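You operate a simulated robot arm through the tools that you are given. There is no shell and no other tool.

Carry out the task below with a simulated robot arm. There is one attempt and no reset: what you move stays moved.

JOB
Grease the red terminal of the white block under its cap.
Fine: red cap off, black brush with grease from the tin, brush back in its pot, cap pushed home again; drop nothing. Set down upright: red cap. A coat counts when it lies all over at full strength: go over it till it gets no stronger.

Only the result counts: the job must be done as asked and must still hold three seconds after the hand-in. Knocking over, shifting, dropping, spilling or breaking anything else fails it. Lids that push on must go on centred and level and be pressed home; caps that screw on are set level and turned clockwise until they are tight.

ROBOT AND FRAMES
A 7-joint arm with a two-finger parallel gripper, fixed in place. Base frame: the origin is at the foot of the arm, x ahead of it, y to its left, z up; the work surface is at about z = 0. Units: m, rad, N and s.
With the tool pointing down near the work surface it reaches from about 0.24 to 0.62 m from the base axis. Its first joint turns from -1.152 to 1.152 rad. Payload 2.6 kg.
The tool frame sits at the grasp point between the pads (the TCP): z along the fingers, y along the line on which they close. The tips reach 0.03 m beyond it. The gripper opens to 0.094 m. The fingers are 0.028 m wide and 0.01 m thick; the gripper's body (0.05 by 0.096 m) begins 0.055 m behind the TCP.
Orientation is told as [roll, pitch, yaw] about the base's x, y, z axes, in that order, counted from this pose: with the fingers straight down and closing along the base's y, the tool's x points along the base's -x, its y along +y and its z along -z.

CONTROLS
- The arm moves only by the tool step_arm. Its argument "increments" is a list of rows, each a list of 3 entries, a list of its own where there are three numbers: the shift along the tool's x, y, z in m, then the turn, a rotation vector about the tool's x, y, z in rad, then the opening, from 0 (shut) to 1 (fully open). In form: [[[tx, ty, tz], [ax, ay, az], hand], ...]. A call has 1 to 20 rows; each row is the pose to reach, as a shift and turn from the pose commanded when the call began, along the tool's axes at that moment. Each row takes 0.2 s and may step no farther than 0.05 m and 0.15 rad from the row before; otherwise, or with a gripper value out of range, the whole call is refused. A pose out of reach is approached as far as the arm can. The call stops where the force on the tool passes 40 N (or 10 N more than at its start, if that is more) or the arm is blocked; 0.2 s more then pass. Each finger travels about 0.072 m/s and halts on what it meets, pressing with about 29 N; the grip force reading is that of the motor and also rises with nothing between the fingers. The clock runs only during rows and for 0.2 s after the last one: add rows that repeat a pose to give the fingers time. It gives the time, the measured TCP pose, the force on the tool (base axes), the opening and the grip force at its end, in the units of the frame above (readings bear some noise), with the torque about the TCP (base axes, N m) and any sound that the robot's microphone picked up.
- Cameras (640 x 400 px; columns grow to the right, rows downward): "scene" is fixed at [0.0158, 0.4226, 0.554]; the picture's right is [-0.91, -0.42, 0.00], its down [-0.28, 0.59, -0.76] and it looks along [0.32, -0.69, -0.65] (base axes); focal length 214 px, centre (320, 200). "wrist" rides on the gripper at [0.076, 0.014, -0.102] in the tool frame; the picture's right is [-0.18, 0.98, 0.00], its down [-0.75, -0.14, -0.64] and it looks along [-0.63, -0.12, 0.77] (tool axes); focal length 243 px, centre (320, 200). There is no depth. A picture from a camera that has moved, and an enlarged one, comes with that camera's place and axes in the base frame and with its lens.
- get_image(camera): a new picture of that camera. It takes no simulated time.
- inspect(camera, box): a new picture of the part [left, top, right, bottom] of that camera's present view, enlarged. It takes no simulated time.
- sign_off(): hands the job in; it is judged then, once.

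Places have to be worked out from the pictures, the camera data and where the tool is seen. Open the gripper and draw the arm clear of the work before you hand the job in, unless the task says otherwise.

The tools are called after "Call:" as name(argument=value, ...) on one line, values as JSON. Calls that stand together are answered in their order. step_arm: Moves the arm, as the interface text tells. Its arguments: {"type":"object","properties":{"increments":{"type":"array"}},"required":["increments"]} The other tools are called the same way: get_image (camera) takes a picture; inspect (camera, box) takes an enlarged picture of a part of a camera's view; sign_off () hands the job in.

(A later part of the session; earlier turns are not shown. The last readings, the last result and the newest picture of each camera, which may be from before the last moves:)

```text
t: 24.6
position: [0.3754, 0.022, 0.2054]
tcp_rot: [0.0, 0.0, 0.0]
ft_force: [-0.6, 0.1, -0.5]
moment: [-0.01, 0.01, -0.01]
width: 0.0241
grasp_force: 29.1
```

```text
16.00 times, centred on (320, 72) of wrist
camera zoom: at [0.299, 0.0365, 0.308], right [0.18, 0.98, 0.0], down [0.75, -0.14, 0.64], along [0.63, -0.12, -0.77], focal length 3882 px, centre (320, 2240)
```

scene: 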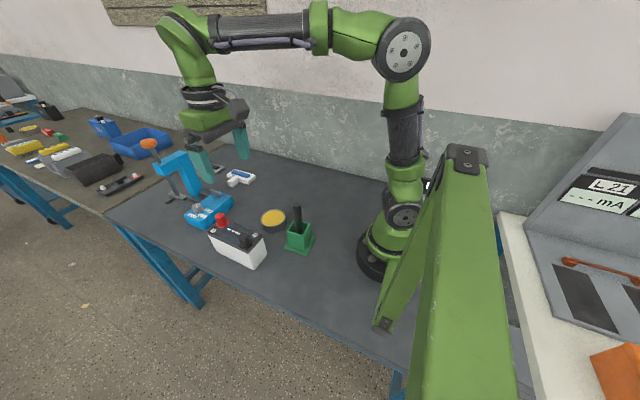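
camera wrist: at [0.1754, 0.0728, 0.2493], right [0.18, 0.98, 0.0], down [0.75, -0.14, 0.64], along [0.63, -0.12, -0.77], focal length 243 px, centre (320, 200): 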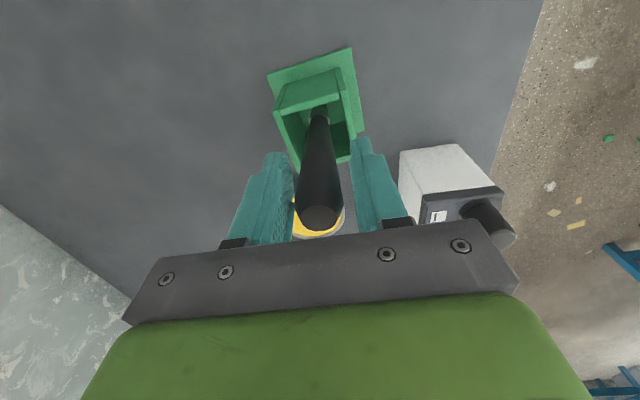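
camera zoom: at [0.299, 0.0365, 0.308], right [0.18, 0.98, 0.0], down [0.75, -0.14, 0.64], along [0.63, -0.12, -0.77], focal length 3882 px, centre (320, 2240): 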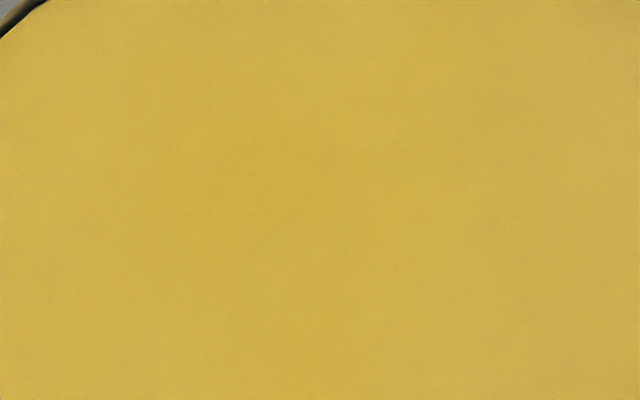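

The bristles now show a yellow coat. I raise the brush and carry it to hover about 2.5 cm above the terminal post at roughly (0.447, 0.153), post top z≈0.114.

Call:
step_arm(increments=[[[0, 0, -0.045], [0, 0, 0], 0.05], [[0, 0, -0.085], [0, 0, 0], 0.05], [[-0.022, 0.038, -0.085], [0, 0, 0], 0.05], [[-0.044, 0.076, -0.085], [0, 0, 0], 0.05], [[-0.066, 0.114, -0.085], [0, 0, 0], 0.05], [[-0.0725, 0.1285, -0.085], [0, 0, 0], 0.05], [[-0.0725, 0.1285, -0.075], [0, 0, 0], 0.05], [[-0.0725, 0.1285, -0.075], [0, 0, 0], 0.05]])

Call:
inspect(camera="scene", box=[200, 170, 260, 240])

Call:
inspect(camera="wrist", box=[260, 20, 380, 140])

```text
t: 26.4
position: [0.4487, 0.152, 0.2805]
tcp_rot: [0.0, -0.001, -0.001]
ft_force: [0.2, 0.4, -0.8]
moment: [0.03, 0.0, 0.02]
width: 0.0242
grasp_force: 29.1
```

```text
5.71 times, centred on (230, 205) of scene
camera zoom: at [0.0158, 0.4226, 0.554], right [-0.91, -0.42, 0.0], down [-0.28, 0.59, -0.76], along [0.32, -0.69, -0.65], focal length 1226 px, centre (834, 171)
```

zoom: 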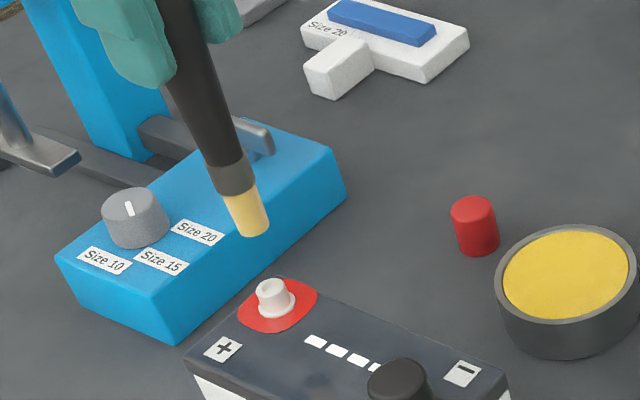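

```text
3.33 times, centred on (320, 80) of wrist
camera zoom: at [0.3713, 0.166, 0.3827], right [0.18, 0.98, 0.0], down [0.75, -0.14, 0.64], along [0.63, -0.12, -0.77], focal length 809 px, centre (320, 600)
```

zoom: 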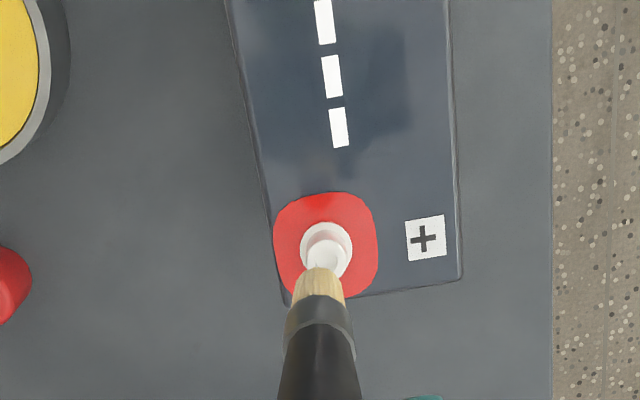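

I enlarge the tip and the post to check their alignment.

Call:
inspect(camera="wrist", box=[305, 70, 337, 110])

Call:
inspect(camera="scene", box=[215, 195, 245, 230])

```text
10.00 times, centred on (321, 90) of wrist
camera zoom: at [0.3713, 0.166, 0.3827], right [0.18, 0.98, 0.0], down [0.75, -0.14, 0.64], along [0.63, -0.12, -0.77], focal length 2426 px, centre (310, 1300)
```

zoom: 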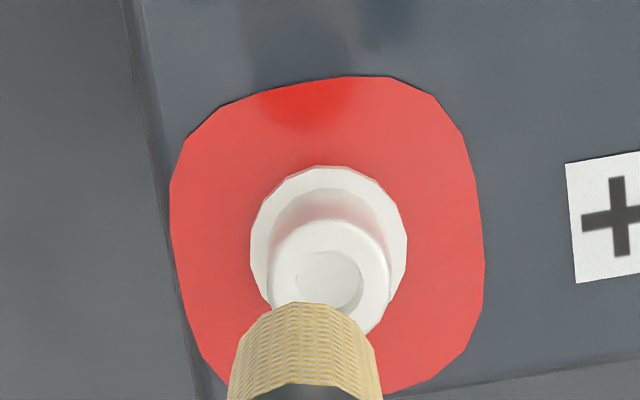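

```text
11.43 times, centred on (230, 212) of scene
camera zoom: at [0.0158, 0.4226, 0.554], right [-0.91, -0.42, 0.0], down [-0.28, 0.59, -0.76], along [0.32, -0.69, -0.65], focal length 2451 px, centre (1349, 57)
```

zoom: 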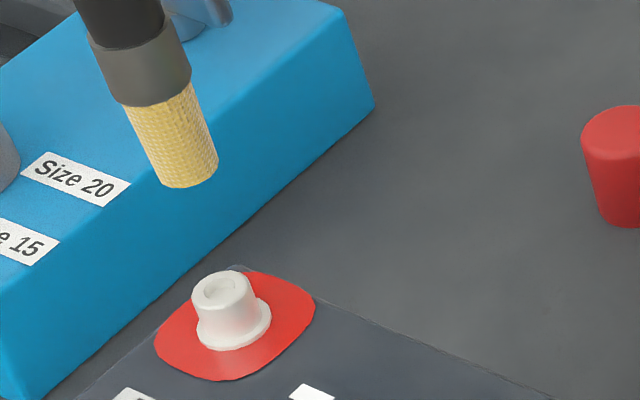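

Relative to the brush tip, the post is ~6.5 mm farther in x and its top ~45 mm below. I correct that and lower to just above the post.

Call:
step_arm(increments=[[[-0.0065, 0.0005, 0.015], [0, 0, 0], 0.05], [[-0.0065, 0.0005, 0.03], [0, 0, 0], 0.05], [[-0.0065, 0.0005, 0.038], [0, 0, 0], 0.05], [[-0.0065, 0.0005, 0.038], [0, 0, 0], 0.05]])

Call:
inspect(camera="wrist", box=[300, 70, 340, 120])

Call:
inspect(camera="scene", box=[205, 195, 245, 235])

```text
t: 27.4
position: [0.4535, 0.1534, 0.2428]
tcp_rot: [0.0, 0.0, 0.002]
ft_force: [-0.3, 0.2, -0.3]
moment: [-0.02, -0.02, 0.0]
width: 0.0241
grasp_force: 28.9
```

```text
8.00 times, centred on (320, 95) of wrist
camera zoom: at [0.3775, 0.1671, 0.3442], right [0.18, 0.98, 0.0], down [0.75, -0.14, 0.64], along [0.63, -0.12, -0.77], focal length 1941 px, centre (320, 1040)
```

zoom: 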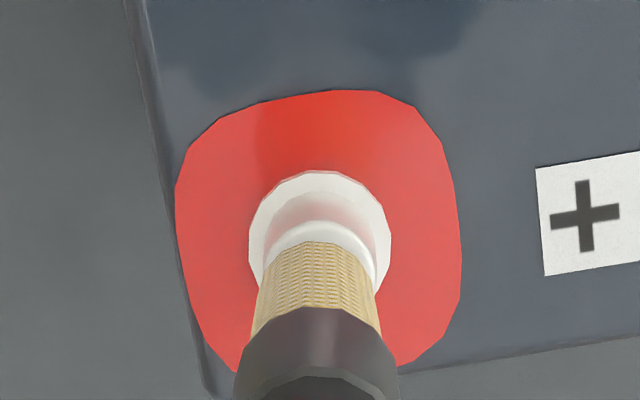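

```text
10.00 times, centred on (225, 215) of scene
camera zoom: at [0.0158, 0.4226, 0.554], right [-0.91, -0.42, 0.0], down [-0.28, 0.59, -0.76], along [0.32, -0.69, -0.65], focal length 2145 px, centre (1270, 50)
```

zoom: 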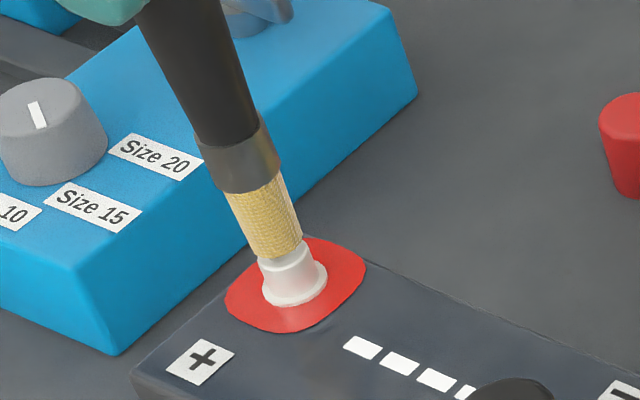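

The tip is aligned directly over the post, about 7 mm above it. I lower in small steps to touch lightly.

Call:
step_arm(increments=[[[0, 0, 0.004], [0, 0, 0], 0.05], [[0, 0, 0.006], [0, 0, 0], 0.05], [[0, 0, 0.007], [0, 0, 0], 0.05]])

Call:
inspect(camera="scene", box=[205, 195, 245, 235])

```text
t: 28.2
position: [0.4536, 0.1542, 0.237]
tcp_rot: [0.002, -0.006, 0.0]
ft_force: [-4.3, -0.2, 21.8]
moment: [-0.01, 0.49, 0.01]
width: 0.0242
grasp_force: 28.5
```

```text
10.00 times, centred on (225, 215) of scene
camera zoom: at [0.0157, 0.4226, 0.5541], right [-0.91, -0.42, 0.0], down [-0.28, 0.59, -0.76], along [0.32, -0.69, -0.65], focal length 2145 px, centre (1270, 50)
```

zoom: 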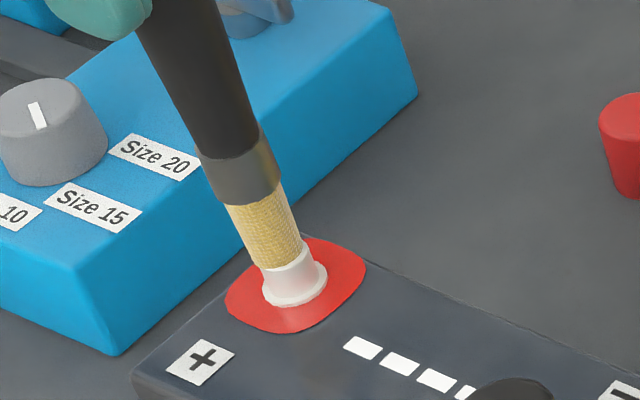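

Contact at about 22 N. I ease off 2 mm, then lift slightly to see whether grease was transferred.

Call:
step_arm(increments=[[[0, 0, -0.002], [0, 0, 0], 0.05], [[0, 0, -0.002], [0, 0, 0], 0.05]])

Call:
step_arm(increments=[[[0, 0, -0.01], [0, 0, 0], 0.05], [[0.01, -0.01, -0.02], [0, 0, 0], 0.05], [[0.02, -0.02, -0.02], [0, 0, 0], 0.05], [[0.02, -0.02, -0.02], [0, 0, 0], 0.05]])

Call:
inspect(camera="scene", box=[205, 195, 245, 235])

Call:
inspect(camera="wrist", box=[300, 70, 350, 120])

```text
t: 28.8
position: [0.4546, 0.1527, 0.238]
tcp_rot: [0.0, -0.002, 0.0]
ft_force: [2.7, 2.2, 14.2]
moment: [0.19, -0.32, 0.04]
width: 0.024
grasp_force: 29.1
```

```text
t: 29.8
position: [0.4346, 0.1337, 0.2579]
tcp_rot: [0.0, 0.0, 0.0]
ft_force: [-1.0, 0.5, -0.1]
moment: [0.02, 0.0, 0.0]
width: 0.0242
grasp_force: 28.6
```

```text
10.00 times, centred on (225, 215) of scene
camera zoom: at [0.0158, 0.4226, 0.554], right [-0.91, -0.42, 0.0], down [-0.28, 0.59, -0.76], along [0.32, -0.69, -0.65], focal length 2145 px, centre (1270, 50)
```

zoom: 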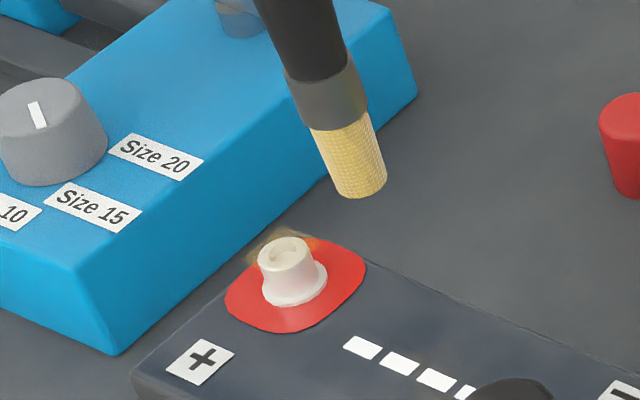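

```text
8.00 times, centred on (325, 95) of wrist
camera zoom: at [0.3586, 0.1472, 0.3594], right [0.18, 0.98, 0.0], down [0.75, -0.14, 0.64], along [0.63, -0.12, -0.77], focal length 1941 px, centre (280, 1040)
```

zoom: 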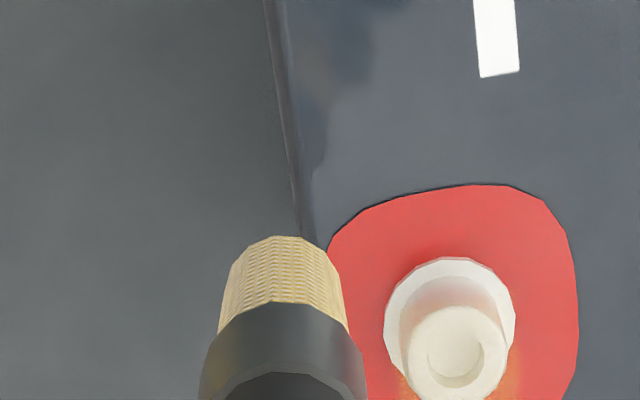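

There is a faint tint on the post and some on the ring behind it. I zoom in further to understand the coat pattern.

Call:
inspect(camera="scene", box=[222, 212, 242, 230])

Call:
step_arm(increments=[[[0.02, -0.02, -0.01], [0, 0, 0], 0.05], [[0.04, -0.03, -0.02], [0, 0, 0], 0.05], [[0.04, -0.03, -0.02], [0, 0, 0], 0.05]])

Call:
get_image(camera="wrist")

Call:
inspect(camera="scene", box=[215, 205, 245, 235])

```text
16.00 times, centred on (232, 221) of scene
camera zoom: at [0.0158, 0.4226, 0.554], right [-0.91, -0.42, 0.0], down [-0.28, 0.59, -0.76], along [0.32, -0.69, -0.65], focal length 3432 px, centre (1728, -136)
```

zoom: 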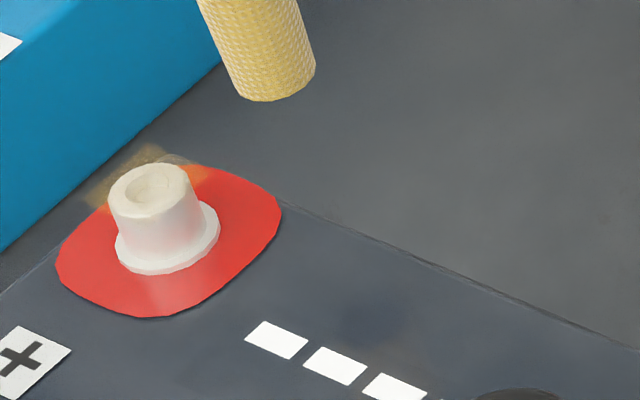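

```text
t: 30.6
position: [0.3942, 0.1021, 0.2782]
tcp_rot: [0.0, 0.0, 0.0]
ft_force: [-0.2, -0.3, -0.7]
moment: [-0.01, -0.02, 0.01]
width: 0.0243
grasp_force: 29.1
```

```text
taken
camera wrist: at [0.3182, 0.1156, 0.3797], right [0.18, 0.98, 0.0], down [0.75, -0.14, 0.64], along [0.63, -0.12, -0.77], focal length 243 px, centre (320, 200)
```

wrist: 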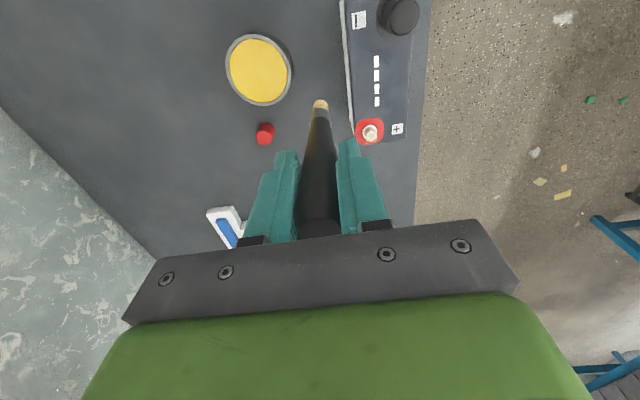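

```text
13.33 times, centred on (230, 220) of scene
camera zoom: at [0.0158, 0.4226, 0.554], right [-0.91, -0.42, 0.0], down [-0.28, 0.59, -0.76], along [0.32, -0.69, -0.65], focal length 2860 px, centre (1520, -67)
```

zoom: 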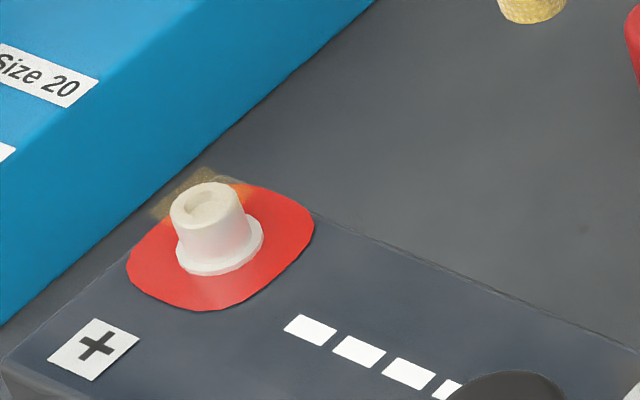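

I look at the post from above with the wrist camera to see the coat overlay.

Call:
inspect(camera="wrist", box=[353, 115, 387, 147])

Call:
inspect(camera="scene", box=[222, 214, 236, 226])

```text
12.50 times, centred on (370, 131) of wrist
camera zoom: at [0.3182, 0.1156, 0.3797], right [0.18, 0.98, 0.0], down [0.75, -0.14, 0.64], along [0.63, -0.12, -0.77], focal length 3033 px, centre (-305, 1062)
```

zoom: 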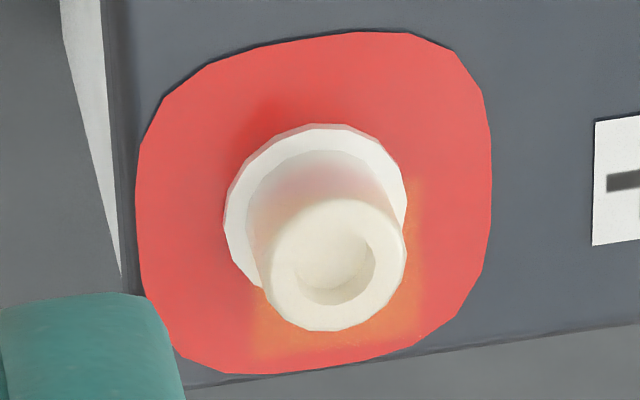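

```text
16.00 times, centred on (229, 220) of scene
camera zoom: at [0.0158, 0.4226, 0.554], right [-0.91, -0.42, 0.0], down [-0.28, 0.59, -0.76], along [0.32, -0.69, -0.65], focal length 3432 px, centre (1776, -120)
```

zoom: 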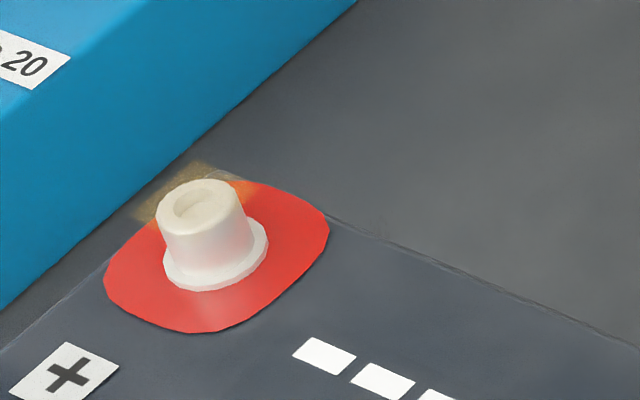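

The overlay is a roughly 16 mm square, faint but even, centred on the post top. I return above the post for repeated light strokes.

Call:
step_arm(increments=[[[-0.03, 0.025, 0.0], [0, 0, 0], 0.05], [[-0.06, 0.05, 0.0], [0, 0, 0], 0.05], [[-0.06, 0.05, 0.025], [0, 0, 0], 0.05], [[-0.06, 0.05, 0.036], [0, 0, 0], 0.05], [[-0.06, 0.05, 0.0385], [0, 0, 0], 0.05], [[-0.06, 0.05, 0.0385], [0, 0, 0], 0.05]])

```text
t: 32.0
position: [0.4551, 0.1534, 0.2393]
tcp_rot: [0.001, 0.0, 0.0]
ft_force: [-0.2, -0.5, 0.0]
moment: [-0.01, 0.03, -0.03]
width: 0.0244
grasp_force: 29.0
```

No contact yet at this height. I step down in half-millimetre steps to find a light touch.

Call:
step_arm(increments=[[[0, 0, 0.0006], [0, 0, 0], 0.05], [[0, 0, 0.0012], [0, 0, 0], 0.05], [[0, 0, 0.0012], [0, 0, 0], 0.05]])

```text
t: 32.8
position: [0.4541, 0.1527, 0.238]
tcp_rot: [0.001, -0.003, 0.0]
ft_force: [-0.5, -0.2, 2.8]
moment: [-0.02, 0.06, -0.01]
width: 0.0243
grasp_force: 29.1
```

Light contact at ~3 N. I make a set of small strokes over the post top at about this pressure and check.

Call:
step_arm(increments=[[[0.003, 0, 0.0003], [0, 0, 0], 0.05], [[0.006, 0, 0.0003], [0, 0, 0], 0.05], [[0.003, 0.002, 0.0003], [0, 0, 0], 0.05], [[-0.002, 0.003, 0.0003], [0, 0, 0], 0.05], [[-0.006, 0.003, 0.0003], [0, 0, 0], 0.05], [[-0.006, 0.006, 0.0003], [0, 0, 0], 0.05], [[-0.001, 0.006, 0.0003], [0, 0, 0], 0.05], [[0.005, 0.006, 0.0003], [0, 0, 0], 0.05], [[0.005, 0.001, 0.0003], [0, 0, 0], 0.05], [[0.005, -0.003, 0.0003], [0, 0, 0], 0.05], [[0, -0.003, 0.0003], [0, 0, 0], 0.05], [[-0.005, -0.003, 0.0003], [0, 0, 0], 0.05], [[-0.005, -0.006, 0.0003], [0, 0, 0], 0.05], [[0, -0.006, 0.0003], [0, 0, 0], 0.05], [[0.005, -0.006, 0.0003], [0, 0, 0], 0.05], [[0.002, -0.003, 0.0003], [0, 0, 0], 0.05], [[0, 0, 0.0003], [0, 0, 0], 0.05], [[0, 0, 0.0003], [0, 0, 0], 0.05]])

Call:
inspect(camera="scene", box=[215, 195, 245, 230])

Call:
inspect(camera="wrist", box=[300, 75, 340, 120])

```text
t: 36.6
position: [0.4537, 0.1539, 0.2384]
tcp_rot: [0.0, 0.001, 0.0]
ft_force: [0.1, 0.3, 0.1]
moment: [-0.01, 0.0, 0.02]
width: 0.0247
grasp_force: 29.4
```

```text
11.43 times, centred on (230, 212) of scene
camera zoom: at [0.0158, 0.4226, 0.554], right [-0.91, -0.42, 0.0], down [-0.28, 0.59, -0.76], along [0.32, -0.69, -0.65], focal length 2451 px, centre (1349, 57)
```

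zoom: 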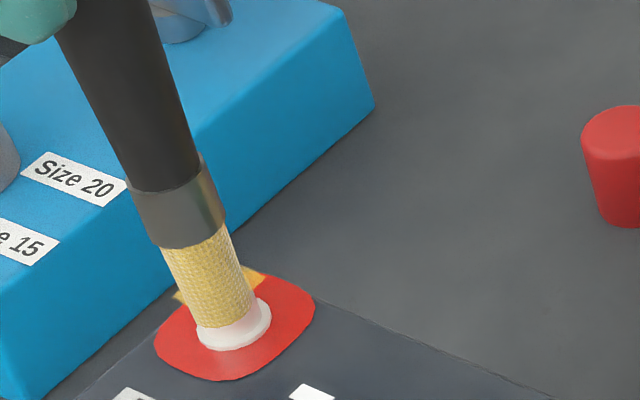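

```text
8.89 times, centred on (320, 98) of wrist
camera zoom: at [0.3777, 0.167, 0.34], right [0.18, 0.98, 0.0], down [0.75, -0.14, 0.64], along [0.63, -0.12, -0.77], focal length 2157 px, centre (320, 1111)
```

zoom: 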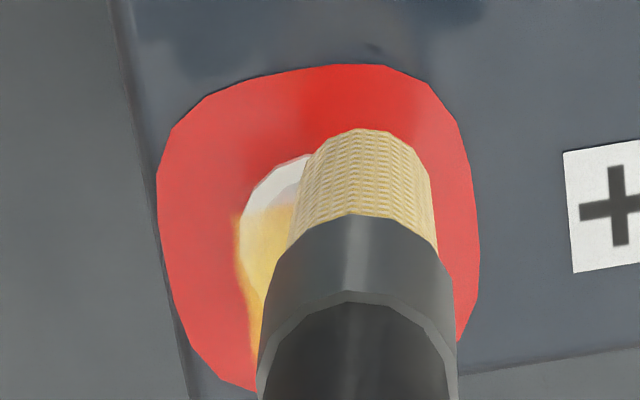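

The brush seems to have shifted in the grip (tip offset toward +y) and the contact is gone. I raise straight up and examine the brush pose.

Call:
step_arm(increments=[[[0, 0, -0.01], [0, 0, 0], 0.05], [[0, 0, -0.03], [0, 0, 0], 0.05], [[0, 0, -0.05], [0, 0, 0], 0.05], [[0, 0, -0.05], [0, 0, 0], 0.05]])

Call:
get_image(camera="wrist")

Call:
inspect(camera="scene", box=[190, 130, 270, 240])

Call:
inspect(camera="scene", box=[218, 208, 240, 232])

```text
t: 37.6
position: [0.4548, 0.1527, 0.2885]
tcp_rot: [0.0, 0.0, 0.0]
ft_force: [0.1, 0.1, -0.2]
moment: [0.01, 0.01, 0.0]
width: 0.0243
grasp_force: 28.8
```

```text
taken
camera wrist: at [0.3783, 0.1668, 0.3908], right [0.18, 0.98, 0.0], down [0.75, -0.14, 0.64], along [0.63, -0.12, -0.77], focal length 243 px, centre (320, 200)
```

wrist: 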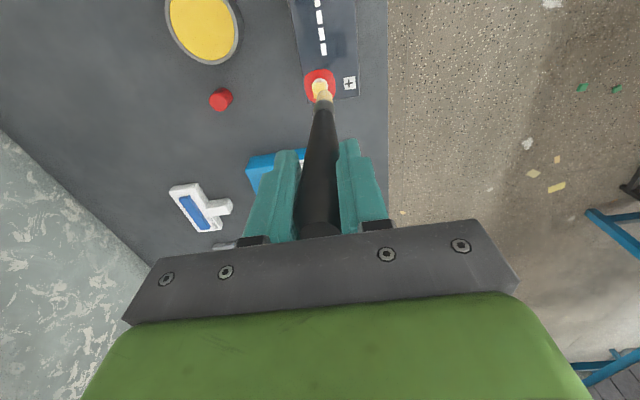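

```text
3.64 times, centred on (230, 185) of scene
camera zoom: at [0.0158, 0.4226, 0.554], right [-0.91, -0.42, 0.0], down [-0.28, 0.59, -0.76], along [0.32, -0.69, -0.65], focal length 780 px, centre (647, 254)
```

zoom: 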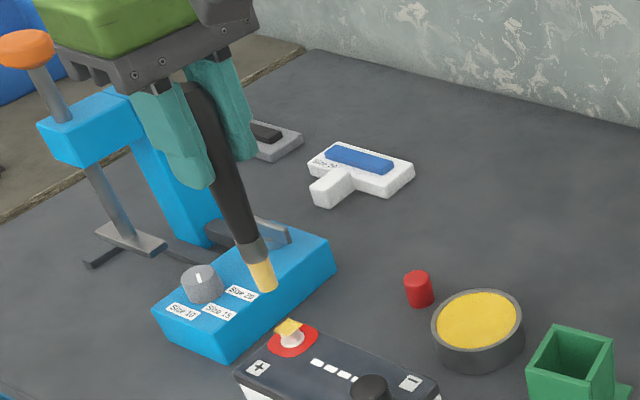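

```text
16.00 times, centred on (229, 220) of scene
camera zoom: at [0.0158, 0.4226, 0.554], right [-0.91, -0.42, 0.0], down [-0.28, 0.59, -0.76], along [0.32, -0.69, -0.65], focal length 3432 px, centre (1776, -120)
```

zoom: 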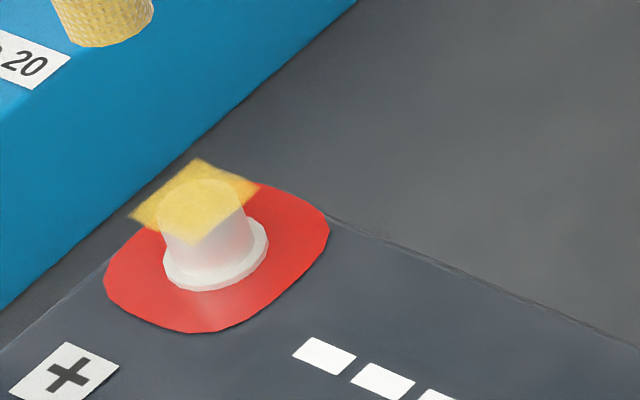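

The coat sheet is now clearly yellower. I measure the brush tip's new offset before continuing.

Call:
inspect(camera="wrist", box=[300, 65, 345, 115])

Call:
inspect(camera="scene", box=[205, 150, 235, 230])

```text
8.00 times, centred on (322, 90) of wrist
camera zoom: at [0.3783, 0.1668, 0.3908], right [0.18, 0.98, 0.0], down [0.75, -0.14, 0.64], along [0.63, -0.12, -0.77], focal length 1941 px, centre (300, 1080)
```

zoom: 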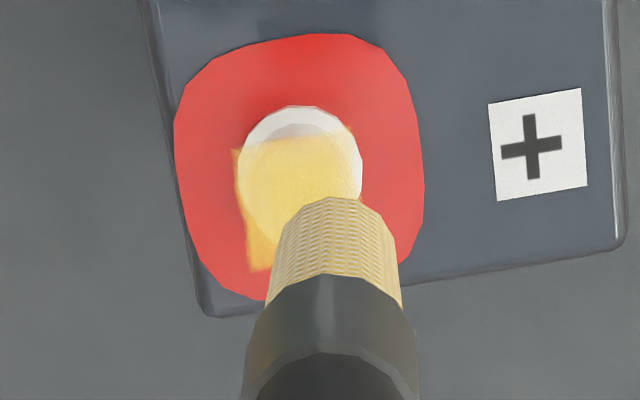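

```text
5.00 times, centred on (220, 190) of scene
camera zoom: at [0.0158, 0.4226, 0.554], right [-0.91, -0.42, 0.0], down [-0.28, 0.59, -0.76], along [0.32, -0.69, -0.65], focal length 1072 px, centre (820, 250)
```

zoom: 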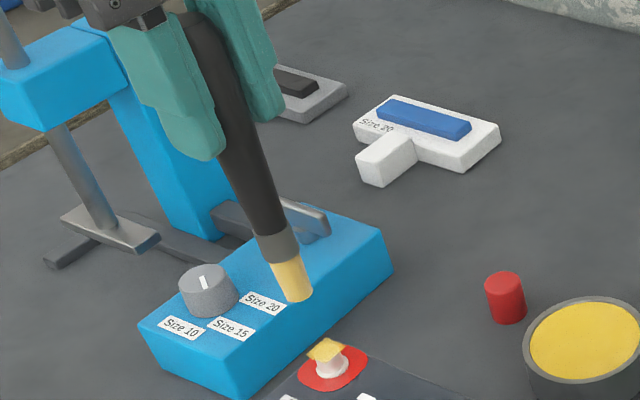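

The brush has tilted a few degrees in the grip: the tip now sits about (-8.7, +5.5) mm from the TCP. I compensate and come down again, this time for dabbing rather than dragging strokes.

Call:
step_arm(increments=[[[-0.008, -0.0065, 0.01], [0, 0, 0], 0.05], [[-0.008, -0.0065, 0.03], [0, 0, 0], 0.05], [[-0.008, -0.0065, 0.045], [0, 0, 0], 0.05], [[-0.008, -0.0065, 0.045], [0, 0, 0], 0.05]])

Call:
inspect(camera="wrist", box=[300, 65, 345, 115])

Call:
inspect(camera="scene", box=[210, 195, 245, 230])

```text
t: 38.6
position: [0.4632, 0.1453, 0.2418]
tcp_rot: [0.0, 0.0, 0.0]
ft_force: [0.5, -0.2, 0.0]
moment: [-0.02, 0.01, -0.01]
width: 0.0247
grasp_force: 29.2
```

```text
8.00 times, centred on (322, 90) of wrist
camera zoom: at [0.386, 0.1596, 0.3447], right [0.18, 0.98, 0.0], down [0.75, -0.14, 0.64], along [0.63, -0.12, -0.77], focal length 1941 px, centre (300, 1080)
```

zoom: 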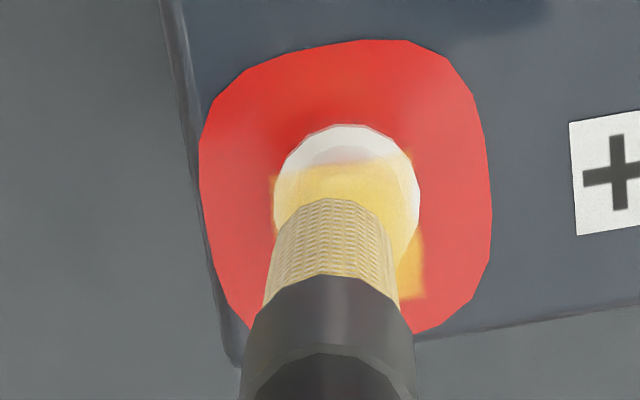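

```text
11.43 times, centred on (228, 212) of scene
camera zoom: at [0.0158, 0.4226, 0.554], right [-0.91, -0.42, 0.0], down [-0.28, 0.59, -0.76], along [0.32, -0.69, -0.65], focal length 2451 px, centre (1377, 57)
```

zoom: 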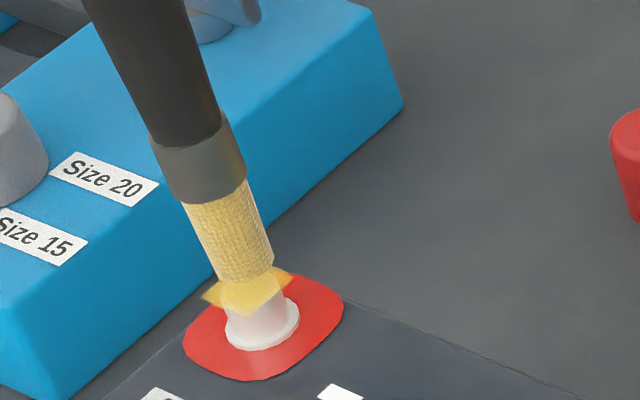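

Alignment is close; I shift 1.2 mm in +y and step down to a light contact.

Call:
step_arm(increments=[[[0, 0.0012, 0.003], [0, 0, 0], 0.05], [[0, 0.0012, 0.0045], [0, 0, 0], 0.05], [[0, 0.0012, 0.0055], [0, 0, 0], 0.05], [[0, 0.0012, 0.0055], [0, 0, 0], 0.05]])

```text
t: 39.6
position: [0.4623, 0.1479, 0.2374]
tcp_rot: [0.001, 0.0, 0.0]
ft_force: [-0.6, -0.3, -1.1]
moment: [-0.02, 0.02, 0.02]
width: 0.0245
grasp_force: 29.2
```

No contact yet; I go down another millimetre and a bit.

Call:
step_arm(increments=[[[0, 0, 0.0008], [0, 0, 0], 0.05], [[0, 0, 0.0016], [0, 0, 0], 0.05], [[0, 0, 0.0016], [0, 0, 0], 0.05]])

Call:
inspect(camera="scene", box=[210, 195, 245, 230])

```text
t: 40.4
position: [0.4611, 0.1475, 0.2357]
tcp_rot: [0.002, -0.003, 0.0]
ft_force: [-1.7, 0.6, 15.3]
moment: [0.16, 0.24, 0.04]
width: 0.0245
grasp_force: 29.0
```

```text
11.43 times, centred on (228, 212) of scene
camera zoom: at [0.0157, 0.4226, 0.5541], right [-0.91, -0.42, 0.0], down [-0.28, 0.59, -0.76], along [0.32, -0.69, -0.65], focal length 2451 px, centre (1377, 57)
```

zoom: 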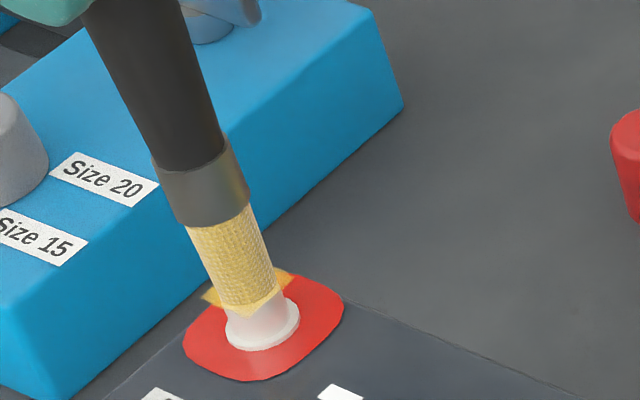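

Contact at ~15 N. I now do a series of light vertical dabs at the centre and four corners of the pad.

Call:
step_arm(increments=[[[0, 0, -0.0005], [0, 0, 0], 0.05], [[0, 0, -0.0005], [0, 0, 0], 0.05], [[0, 0, -0.003], [0, 0, 0], 0.05], [[0.004, 0.004, -0.003], [0, 0, 0], 0.05], [[0.004, 0.004, -0.0004], [0, 0, 0], 0.05], [[0.004, 0.004, -0.0004], [0, 0, 0], 0.05], [[0.004, 0.004, -0.003], [0, 0, 0], 0.05], [[0.004, -0.004, -0.003], [0, 0, 0], 0.05], [[0.004, -0.004, -0.0004], [0, 0, 0], 0.05], [[0.004, -0.004, -0.0004], [0, 0, 0], 0.05], [[0.004, -0.004, -0.003], [0, 0, 0], 0.05], [[-0.004, -0.004, -0.003], [0, 0, 0], 0.05], [[-0.004, -0.004, -0.0004], [0, 0, 0], 0.05], [[-0.004, -0.004, -0.0004], [0, 0, 0], 0.05], [[-0.004, -0.004, -0.003], [0, 0, 0], 0.05], [[-0.004, 0.004, -0.003], [0, 0, 0], 0.05], [[-0.004, 0.004, -0.0004], [0, 0, 0], 0.05], [[-0.004, 0.004, -0.0004], [0, 0, 0], 0.05], [[-0.004, 0.004, -0.003], [0, 0, 0], 0.05], [[0, 0, -0.004], [0, 0, 0], 0.05]])

Call:
step_arm(increments=[[[0.01, 0, -0.03], [0, 0, 0], 0.05], [[0.04, 0, -0.04], [0, 0, 0], 0.05], [[0.04, 0, -0.04], [0, 0, 0], 0.05]])

Call:
inspect(camera="scene", box=[218, 208, 240, 232])

Call:
get_image(camera="wrist")

```text
t: 44.6
position: [0.4624, 0.1485, 0.2397]
tcp_rot: [0.0, 0.0, -0.001]
ft_force: [0.1, 0.1, -0.5]
moment: [-0.03, 0.0, 0.01]
width: 0.0244
grasp_force: 28.5
```

```text
t: 45.4
position: [0.4211, 0.1478, 0.2805]
tcp_rot: [0.0, 0.0, -0.001]
ft_force: [-0.8, 0.2, 0.3]
moment: [0.01, -0.03, 0.0]
width: 0.0243
grasp_force: 28.7
```

```text
16.00 times, centred on (229, 220) of scene
camera zoom: at [0.0158, 0.4226, 0.554], right [-0.91, -0.42, 0.0], down [-0.28, 0.59, -0.76], along [0.32, -0.69, -0.65], focal length 3432 px, centre (1776, -120)
```

zoom: 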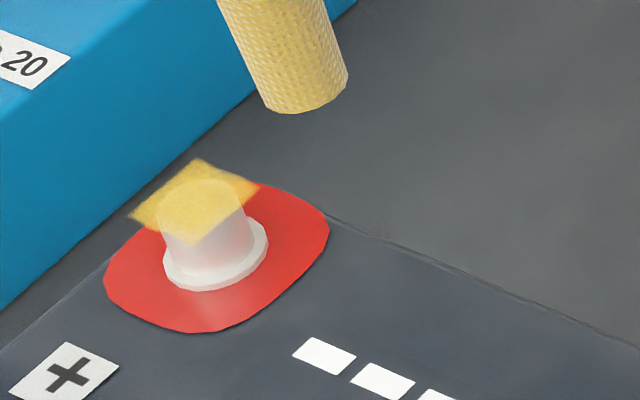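

```text
taken
camera wrist: at [0.3451, 0.1618, 0.3827], right [0.18, 0.98, 0.0], down [0.75, -0.14, 0.64], along [0.63, -0.12, -0.77], focal length 243 px, centre (320, 200)
```

wrist: 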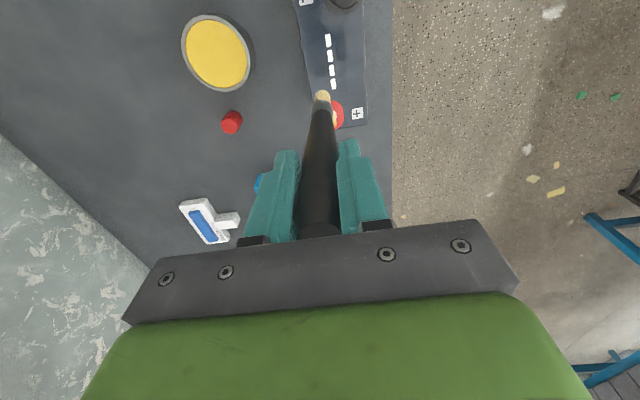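

The coat looks about the same as before the dabs; it's unclear if they pressed enough. I go back and hold contact with tiny strokes, reading the force while in contact.

Call:
step_arm(increments=[[[-0.02, 0, 0.0], [0, 0, 0], 0.05], [[-0.04, 0, 0.02], [0, 0, 0], 0.05], [[-0.04, 0, 0.04], [0, 0, 0], 0.05], [[-0.04, 0, 0.043], [0, 0, 0], 0.05], [[-0.04, 0, 0.0437], [0, 0, 0], 0.05], [[-0.04, 0, 0.0437], [0, 0, 0], 0.05]])

```text
t: 46.8
position: [0.4623, 0.1473, 0.2367]
tcp_rot: [0.002, -0.002, 0.001]
ft_force: [1.3, 0.2, 1.2]
moment: [-0.02, -0.03, 0.02]
width: 0.0245
grasp_force: 28.9
```

Barely touching (1 N), so the earlier dabs were very light. I press 0.7 mm more and make small strokes.

Call:
step_arm(increments=[[[0, 0, 0.0007], [0, 0, 0], 0.05], [[0.002, 0, 0.0007], [0, 0, 0], 0.05], [[0.003, 0, 0.0007], [0, 0, 0], 0.05], [[0.001, 0, 0.0007], [0, 0, 0], 0.05], [[-0.001, 0, 0.0007], [0, 0, 0], 0.05], [[-0.003, 0, 0.0007], [0, 0, 0], 0.05], [[-0.001, 0, 0.0007], [0, 0, 0], 0.05], [[0, 0, 0.0007], [0, 0, 0], 0.05]])

Call:
inspect(camera="wrist", box=[300, 65, 345, 115])

Call:
inspect(camera="scene", box=[210, 195, 245, 230])

```text
t: 48.6
position: [0.461, 0.1467, 0.2343]
tcp_rot: [-0.001, -0.002, 0.0]
ft_force: [3.9, -0.2, 8.7]
moment: [0.06, -0.46, 0.01]
width: 0.0244
grasp_force: 29.0
```

```text
8.00 times, centred on (322, 90) of wrist
camera zoom: at [0.3861, 0.161, 0.3371], right [0.18, 0.98, 0.0], down [0.75, -0.14, 0.64], along [0.63, -0.12, -0.77], focal length 1941 px, centre (300, 1080)
```

zoom: 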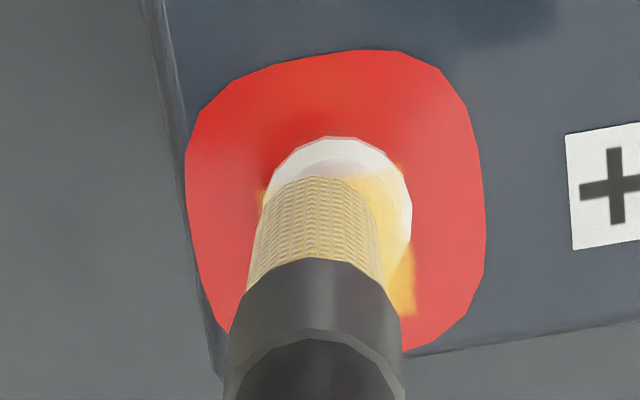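

```text
11.43 times, centred on (228, 212) of scene
camera zoom: at [0.0158, 0.4226, 0.5541], right [-0.91, -0.42, 0.0], down [-0.28, 0.59, -0.76], along [0.32, -0.69, -0.65], focal length 2451 px, centre (1377, 57)
```

zoom: 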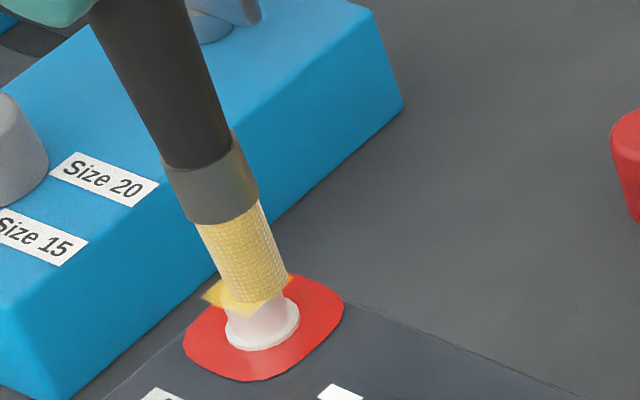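

Contact at 9 N, tip about 2 mm toward -y of the pad centre. I stroke further with the centre shifted +y, covering x ±3 mm and y 0..+5 mm.

Call:
step_arm(increments=[[[0, 0.002, 0], [0, 0, 0], 0.05], [[0.003, 0.002, 0], [0, 0, 0], 0.05], [[0.004, 0.002, 0], [0, 0, 0], 0.05], [[0.002, 0.003, 0], [0, 0, 0], 0.05], [[-0.001, 0.003, 0], [0, 0, 0], 0.05], [[-0.004, 0.003, 0], [0, 0, 0], 0.05], [[-0.004, 0.005, 0], [0, 0, 0], 0.05], [[-0.001, 0.005, 0], [0, 0, 0], 0.05], [[0.002, 0.005, 0], [0, 0, 0], 0.05], [[0.004, 0.005, 0], [0, 0, 0], 0.05], [[0.004, 0.002, 0], [0, 0, 0], 0.05], [[0.003, -0.001, 0], [0, 0, 0], 0.05], [[0, -0.001, 0], [0, 0, 0], 0.05], [[-0.003, -0.001, 0], [0, 0, 0], 0.05], [[-0.002, 0.002, 0], [0, 0, 0], 0.05], [[0, 0.002, 0], [0, 0, 0], 0.05]])

Call:
inspect(camera="wrist", box=[300, 65, 345, 115])

Call:
step_arm(increments=[[[0, 0, -0.01], [0, 0, 0], 0.05], [[0.01, 0, -0.04], [0, 0, 0], 0.05], [[0.04, 0, -0.045], [0, 0, 0], 0.05], [[0.04, 0, -0.045], [0, 0, 0], 0.05]])

Call:
inspect(camera="scene", box=[218, 208, 240, 232])

Call:
get_image(camera="wrist")

```text
t: 52.0
position: [0.4623, 0.1497, 0.2336]
tcp_rot: [-0.002, 0.001, 0.0]
ft_force: [0.4, -0.1, 0.6]
moment: [-0.07, 0.0, 0.0]
width: 0.0244
grasp_force: 29.2
```

```text
8.00 times, centred on (322, 90) of wrist
camera zoom: at [0.386, 0.1636, 0.3368], right [0.18, 0.98, 0.0], down [0.75, -0.14, 0.64], along [0.63, -0.12, -0.77], focal length 1941 px, centre (300, 1080)
```

zoom: 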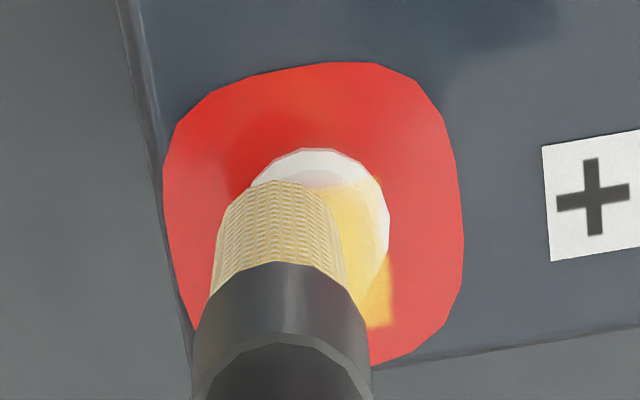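

```text
t: 53.0
position: [0.4203, 0.1485, 0.2785]
tcp_rot: [0.002, 0.0, -0.001]
ft_force: [-0.5, 0.4, -0.2]
moment: [0.01, 0.01, 0.02]
width: 0.0244
grasp_force: 29.2
```

```text
16.00 times, centred on (229, 220) of scene
camera zoom: at [0.0158, 0.4226, 0.554], right [-0.91, -0.42, 0.0], down [-0.28, 0.59, -0.76], along [0.32, -0.69, -0.65], focal length 3432 px, centre (1776, -120)
```

zoom: 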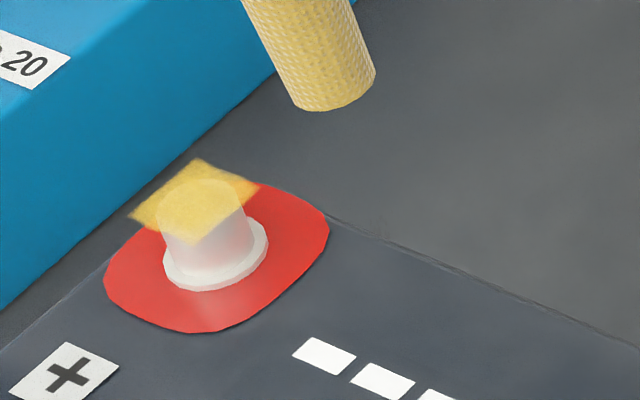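

```text
taken
camera wrist: at [0.3448, 0.163, 0.3807], right [0.18, 0.98, 0.0], down [0.75, -0.14, 0.64], along [0.63, -0.12, -0.77], focal length 243 px, centre (320, 200)
```

wrist: 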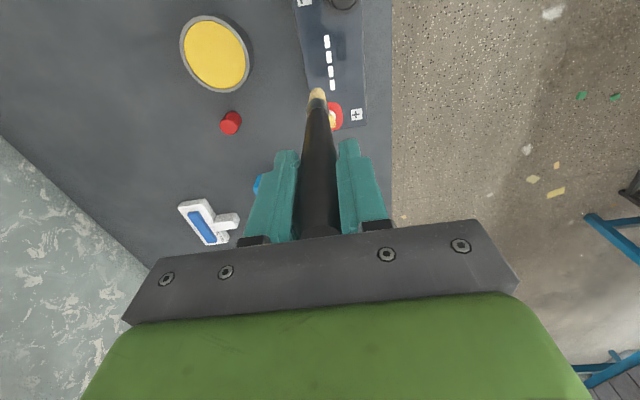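

No visible change after this pass, so the coat may be saturated or the brush spent. I step aside for a clear top view, then re-dip the brush to make sure.

Call:
step_arm(increments=[[[0.015, -0.03, 0], [0, 0, 0], 0.05], [[0.027, -0.0467, 0], [0, 0, 0], 0.05], [[0.027, -0.0467, 0], [0, 0, 0], 0.05]])

Call:
inspect(camera="wrist", box=[353, 113, 387, 147])

Call:
inspect(camera="scene", box=[224, 214, 234, 224])

Call:
inspect(camera="scene", box=[210, 160, 270, 230])

```text
t: 53.8
position: [0.3939, 0.1029, 0.2803]
tcp_rot: [0.001, 0.001, 0.001]
ft_force: [-0.1, 0.0, 0.3]
moment: [-0.03, 0.01, 0.01]
width: 0.0245
grasp_force: 28.9
```

```text
11.76 times, centred on (370, 130) of wrist
camera zoom: at [0.3172, 0.1163, 0.3823], right [0.18, 0.98, 0.0], down [0.75, -0.14, 0.64], along [0.63, -0.12, -0.77], focal length 2854 px, centre (-268, 1024)
```

zoom: 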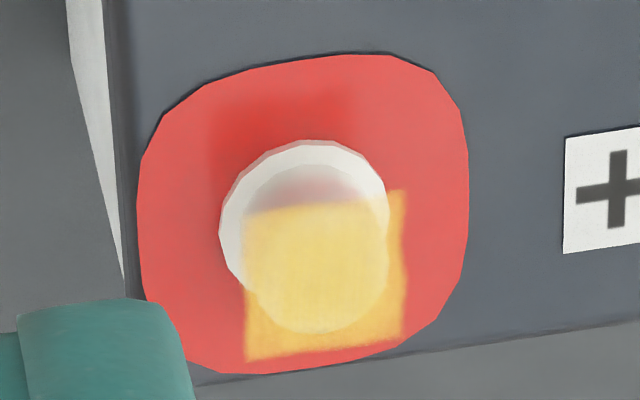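

```text
16.00 times, centred on (229, 219) of scene
camera zoom: at [0.0158, 0.4226, 0.554], right [-0.91, -0.42, 0.0], down [-0.28, 0.59, -0.76], along [0.32, -0.69, -0.65], focal length 3432 px, centre (1776, -104)
```

zoom: 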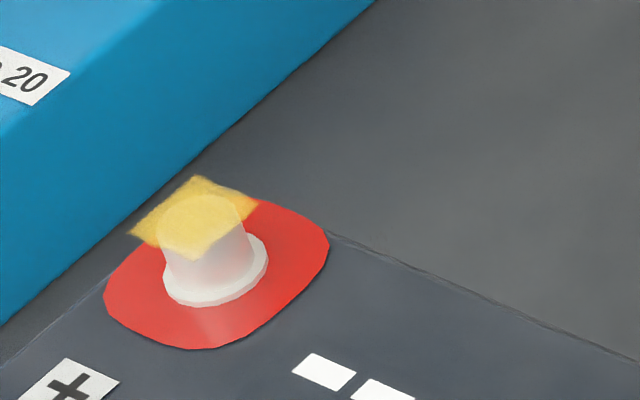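

```text
5.71 times, centred on (240, 195) of scene
camera zoom: at [0.0158, 0.4226, 0.554], right [-0.91, -0.42, 0.0], down [-0.28, 0.59, -0.76], along [0.32, -0.69, -0.65], focal length 1226 px, centre (777, 229)
```

zoom: 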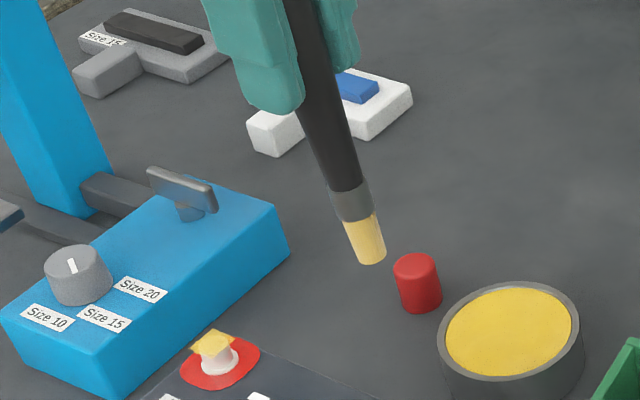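

The coat is an even square at what may be full opacity. To be sure it is saturated I re-dip: move over the tin and lower.

Call:
step_arm(increments=[[[0.006, -0.04, 0], [0, 0, 0], 0.05], [[0.012, -0.079, 0], [0, 0, 0], 0.05], [[0.012, -0.079, 0.04], [0, 0, 0], 0.05], [[0.012, -0.079, 0.08], [0, 0, 0], 0.05], [[0.012, -0.079, 0.105], [0, 0, 0], 0.05], [[0.012, -0.079, 0.112], [0, 0, 0], 0.05], [[0.012, -0.079, 0.112], [0, 0, 0], 0.05]])

Call:
inspect(camera="wrist", box=[270, 50, 370, 160])

Call:
inspect(camera="scene", box=[245, 175, 305, 235])

```text
t: 55.4
position: [0.3837, 0.0257, 0.1687]
tcp_rot: [0.0, 0.0, -0.001]
ft_force: [-0.7, 0.7, 0.4]
moment: [-0.02, -0.02, 0.03]
width: 0.0247
grasp_force: 28.8
```

```text
3.64 times, centred on (320, 105) of wrist
camera zoom: at [0.307, 0.0388, 0.2705], right [0.18, 0.98, 0.0], down [0.75, -0.14, 0.64], along [0.63, -0.12, -0.77], focal length 882 px, centre (320, 546)
```

zoom: 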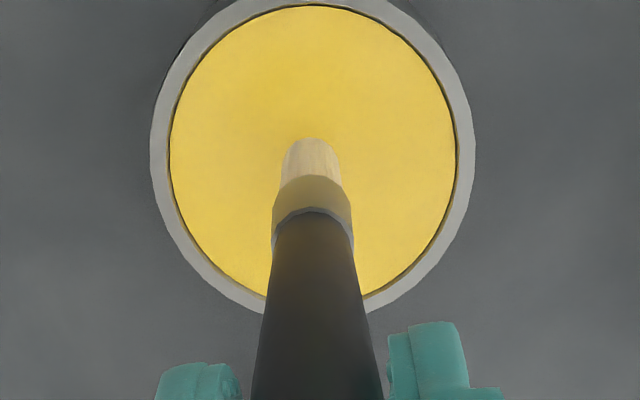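

```text
6.67 times, centred on (275, 205) of scene
camera zoom: at [0.0158, 0.4226, 0.554], right [-0.91, -0.42, 0.0], down [-0.28, 0.59, -0.76], along [0.32, -0.69, -0.65], focal length 1430 px, centre (620, 167)
```

zoom: 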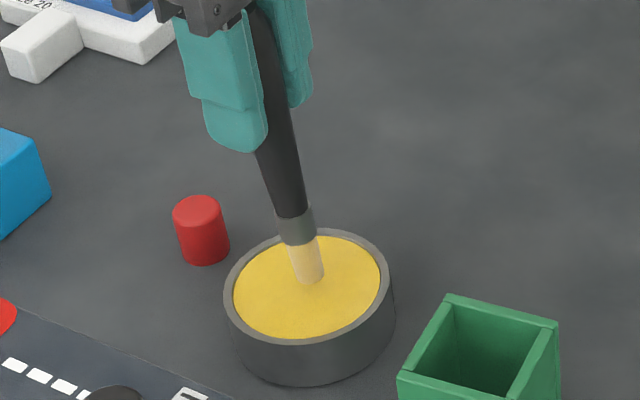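

The tip is just above the grease. I lower in 1 mm steps to a gentle contact.

Call:
step_arm(increments=[[[0, 0, 0.002], [0, 0, 0], 0.05], [[0, 0, 0.004], [0, 0, 0], 0.05], [[0, 0, 0.004], [0, 0, 0], 0.05]])

```text
t: 56.2
position: [0.3837, 0.0257, 0.1647]
tcp_rot: [0.001, 0.002, -0.001]
ft_force: [0.2, 0.0, -0.2]
moment: [-0.03, 0.01, 0.02]
width: 0.0243
grasp_force: 29.2
```

Not yet touching; I continue down.

Call:
step_arm(increments=[[[0, 0, 0.001], [0, 0, 0], 0.05], [[0, 0, 0.002], [0, 0, 0], 0.05], [[0, 0, 0.002], [0, 0, 0], 0.05]])

```text
t: 57.0
position: [0.383, 0.0241, 0.1626]
tcp_rot: [0.0, -0.002, 0.0]
ft_force: [0.2, 0.6, -0.6]
moment: [-0.01, 0.03, 0.0]
width: 0.0244
grasp_force: 28.8
```

Call:
step_arm(increments=[[[0, 0, 0.001], [0, 0, 0], 0.05], [[0, 0, 0.002], [0, 0, 0], 0.05], [[0, 0, 0.002], [0, 0, 0], 0.05]])

```text
t: 57.8
position: [0.3827, 0.0246, 0.1605]
tcp_rot: [-0.001, -0.001, 0.0]
ft_force: [1.2, -0.1, 3.1]
moment: [0.01, -0.01, 0.01]
width: 0.0246
grasp_force: 28.8
```

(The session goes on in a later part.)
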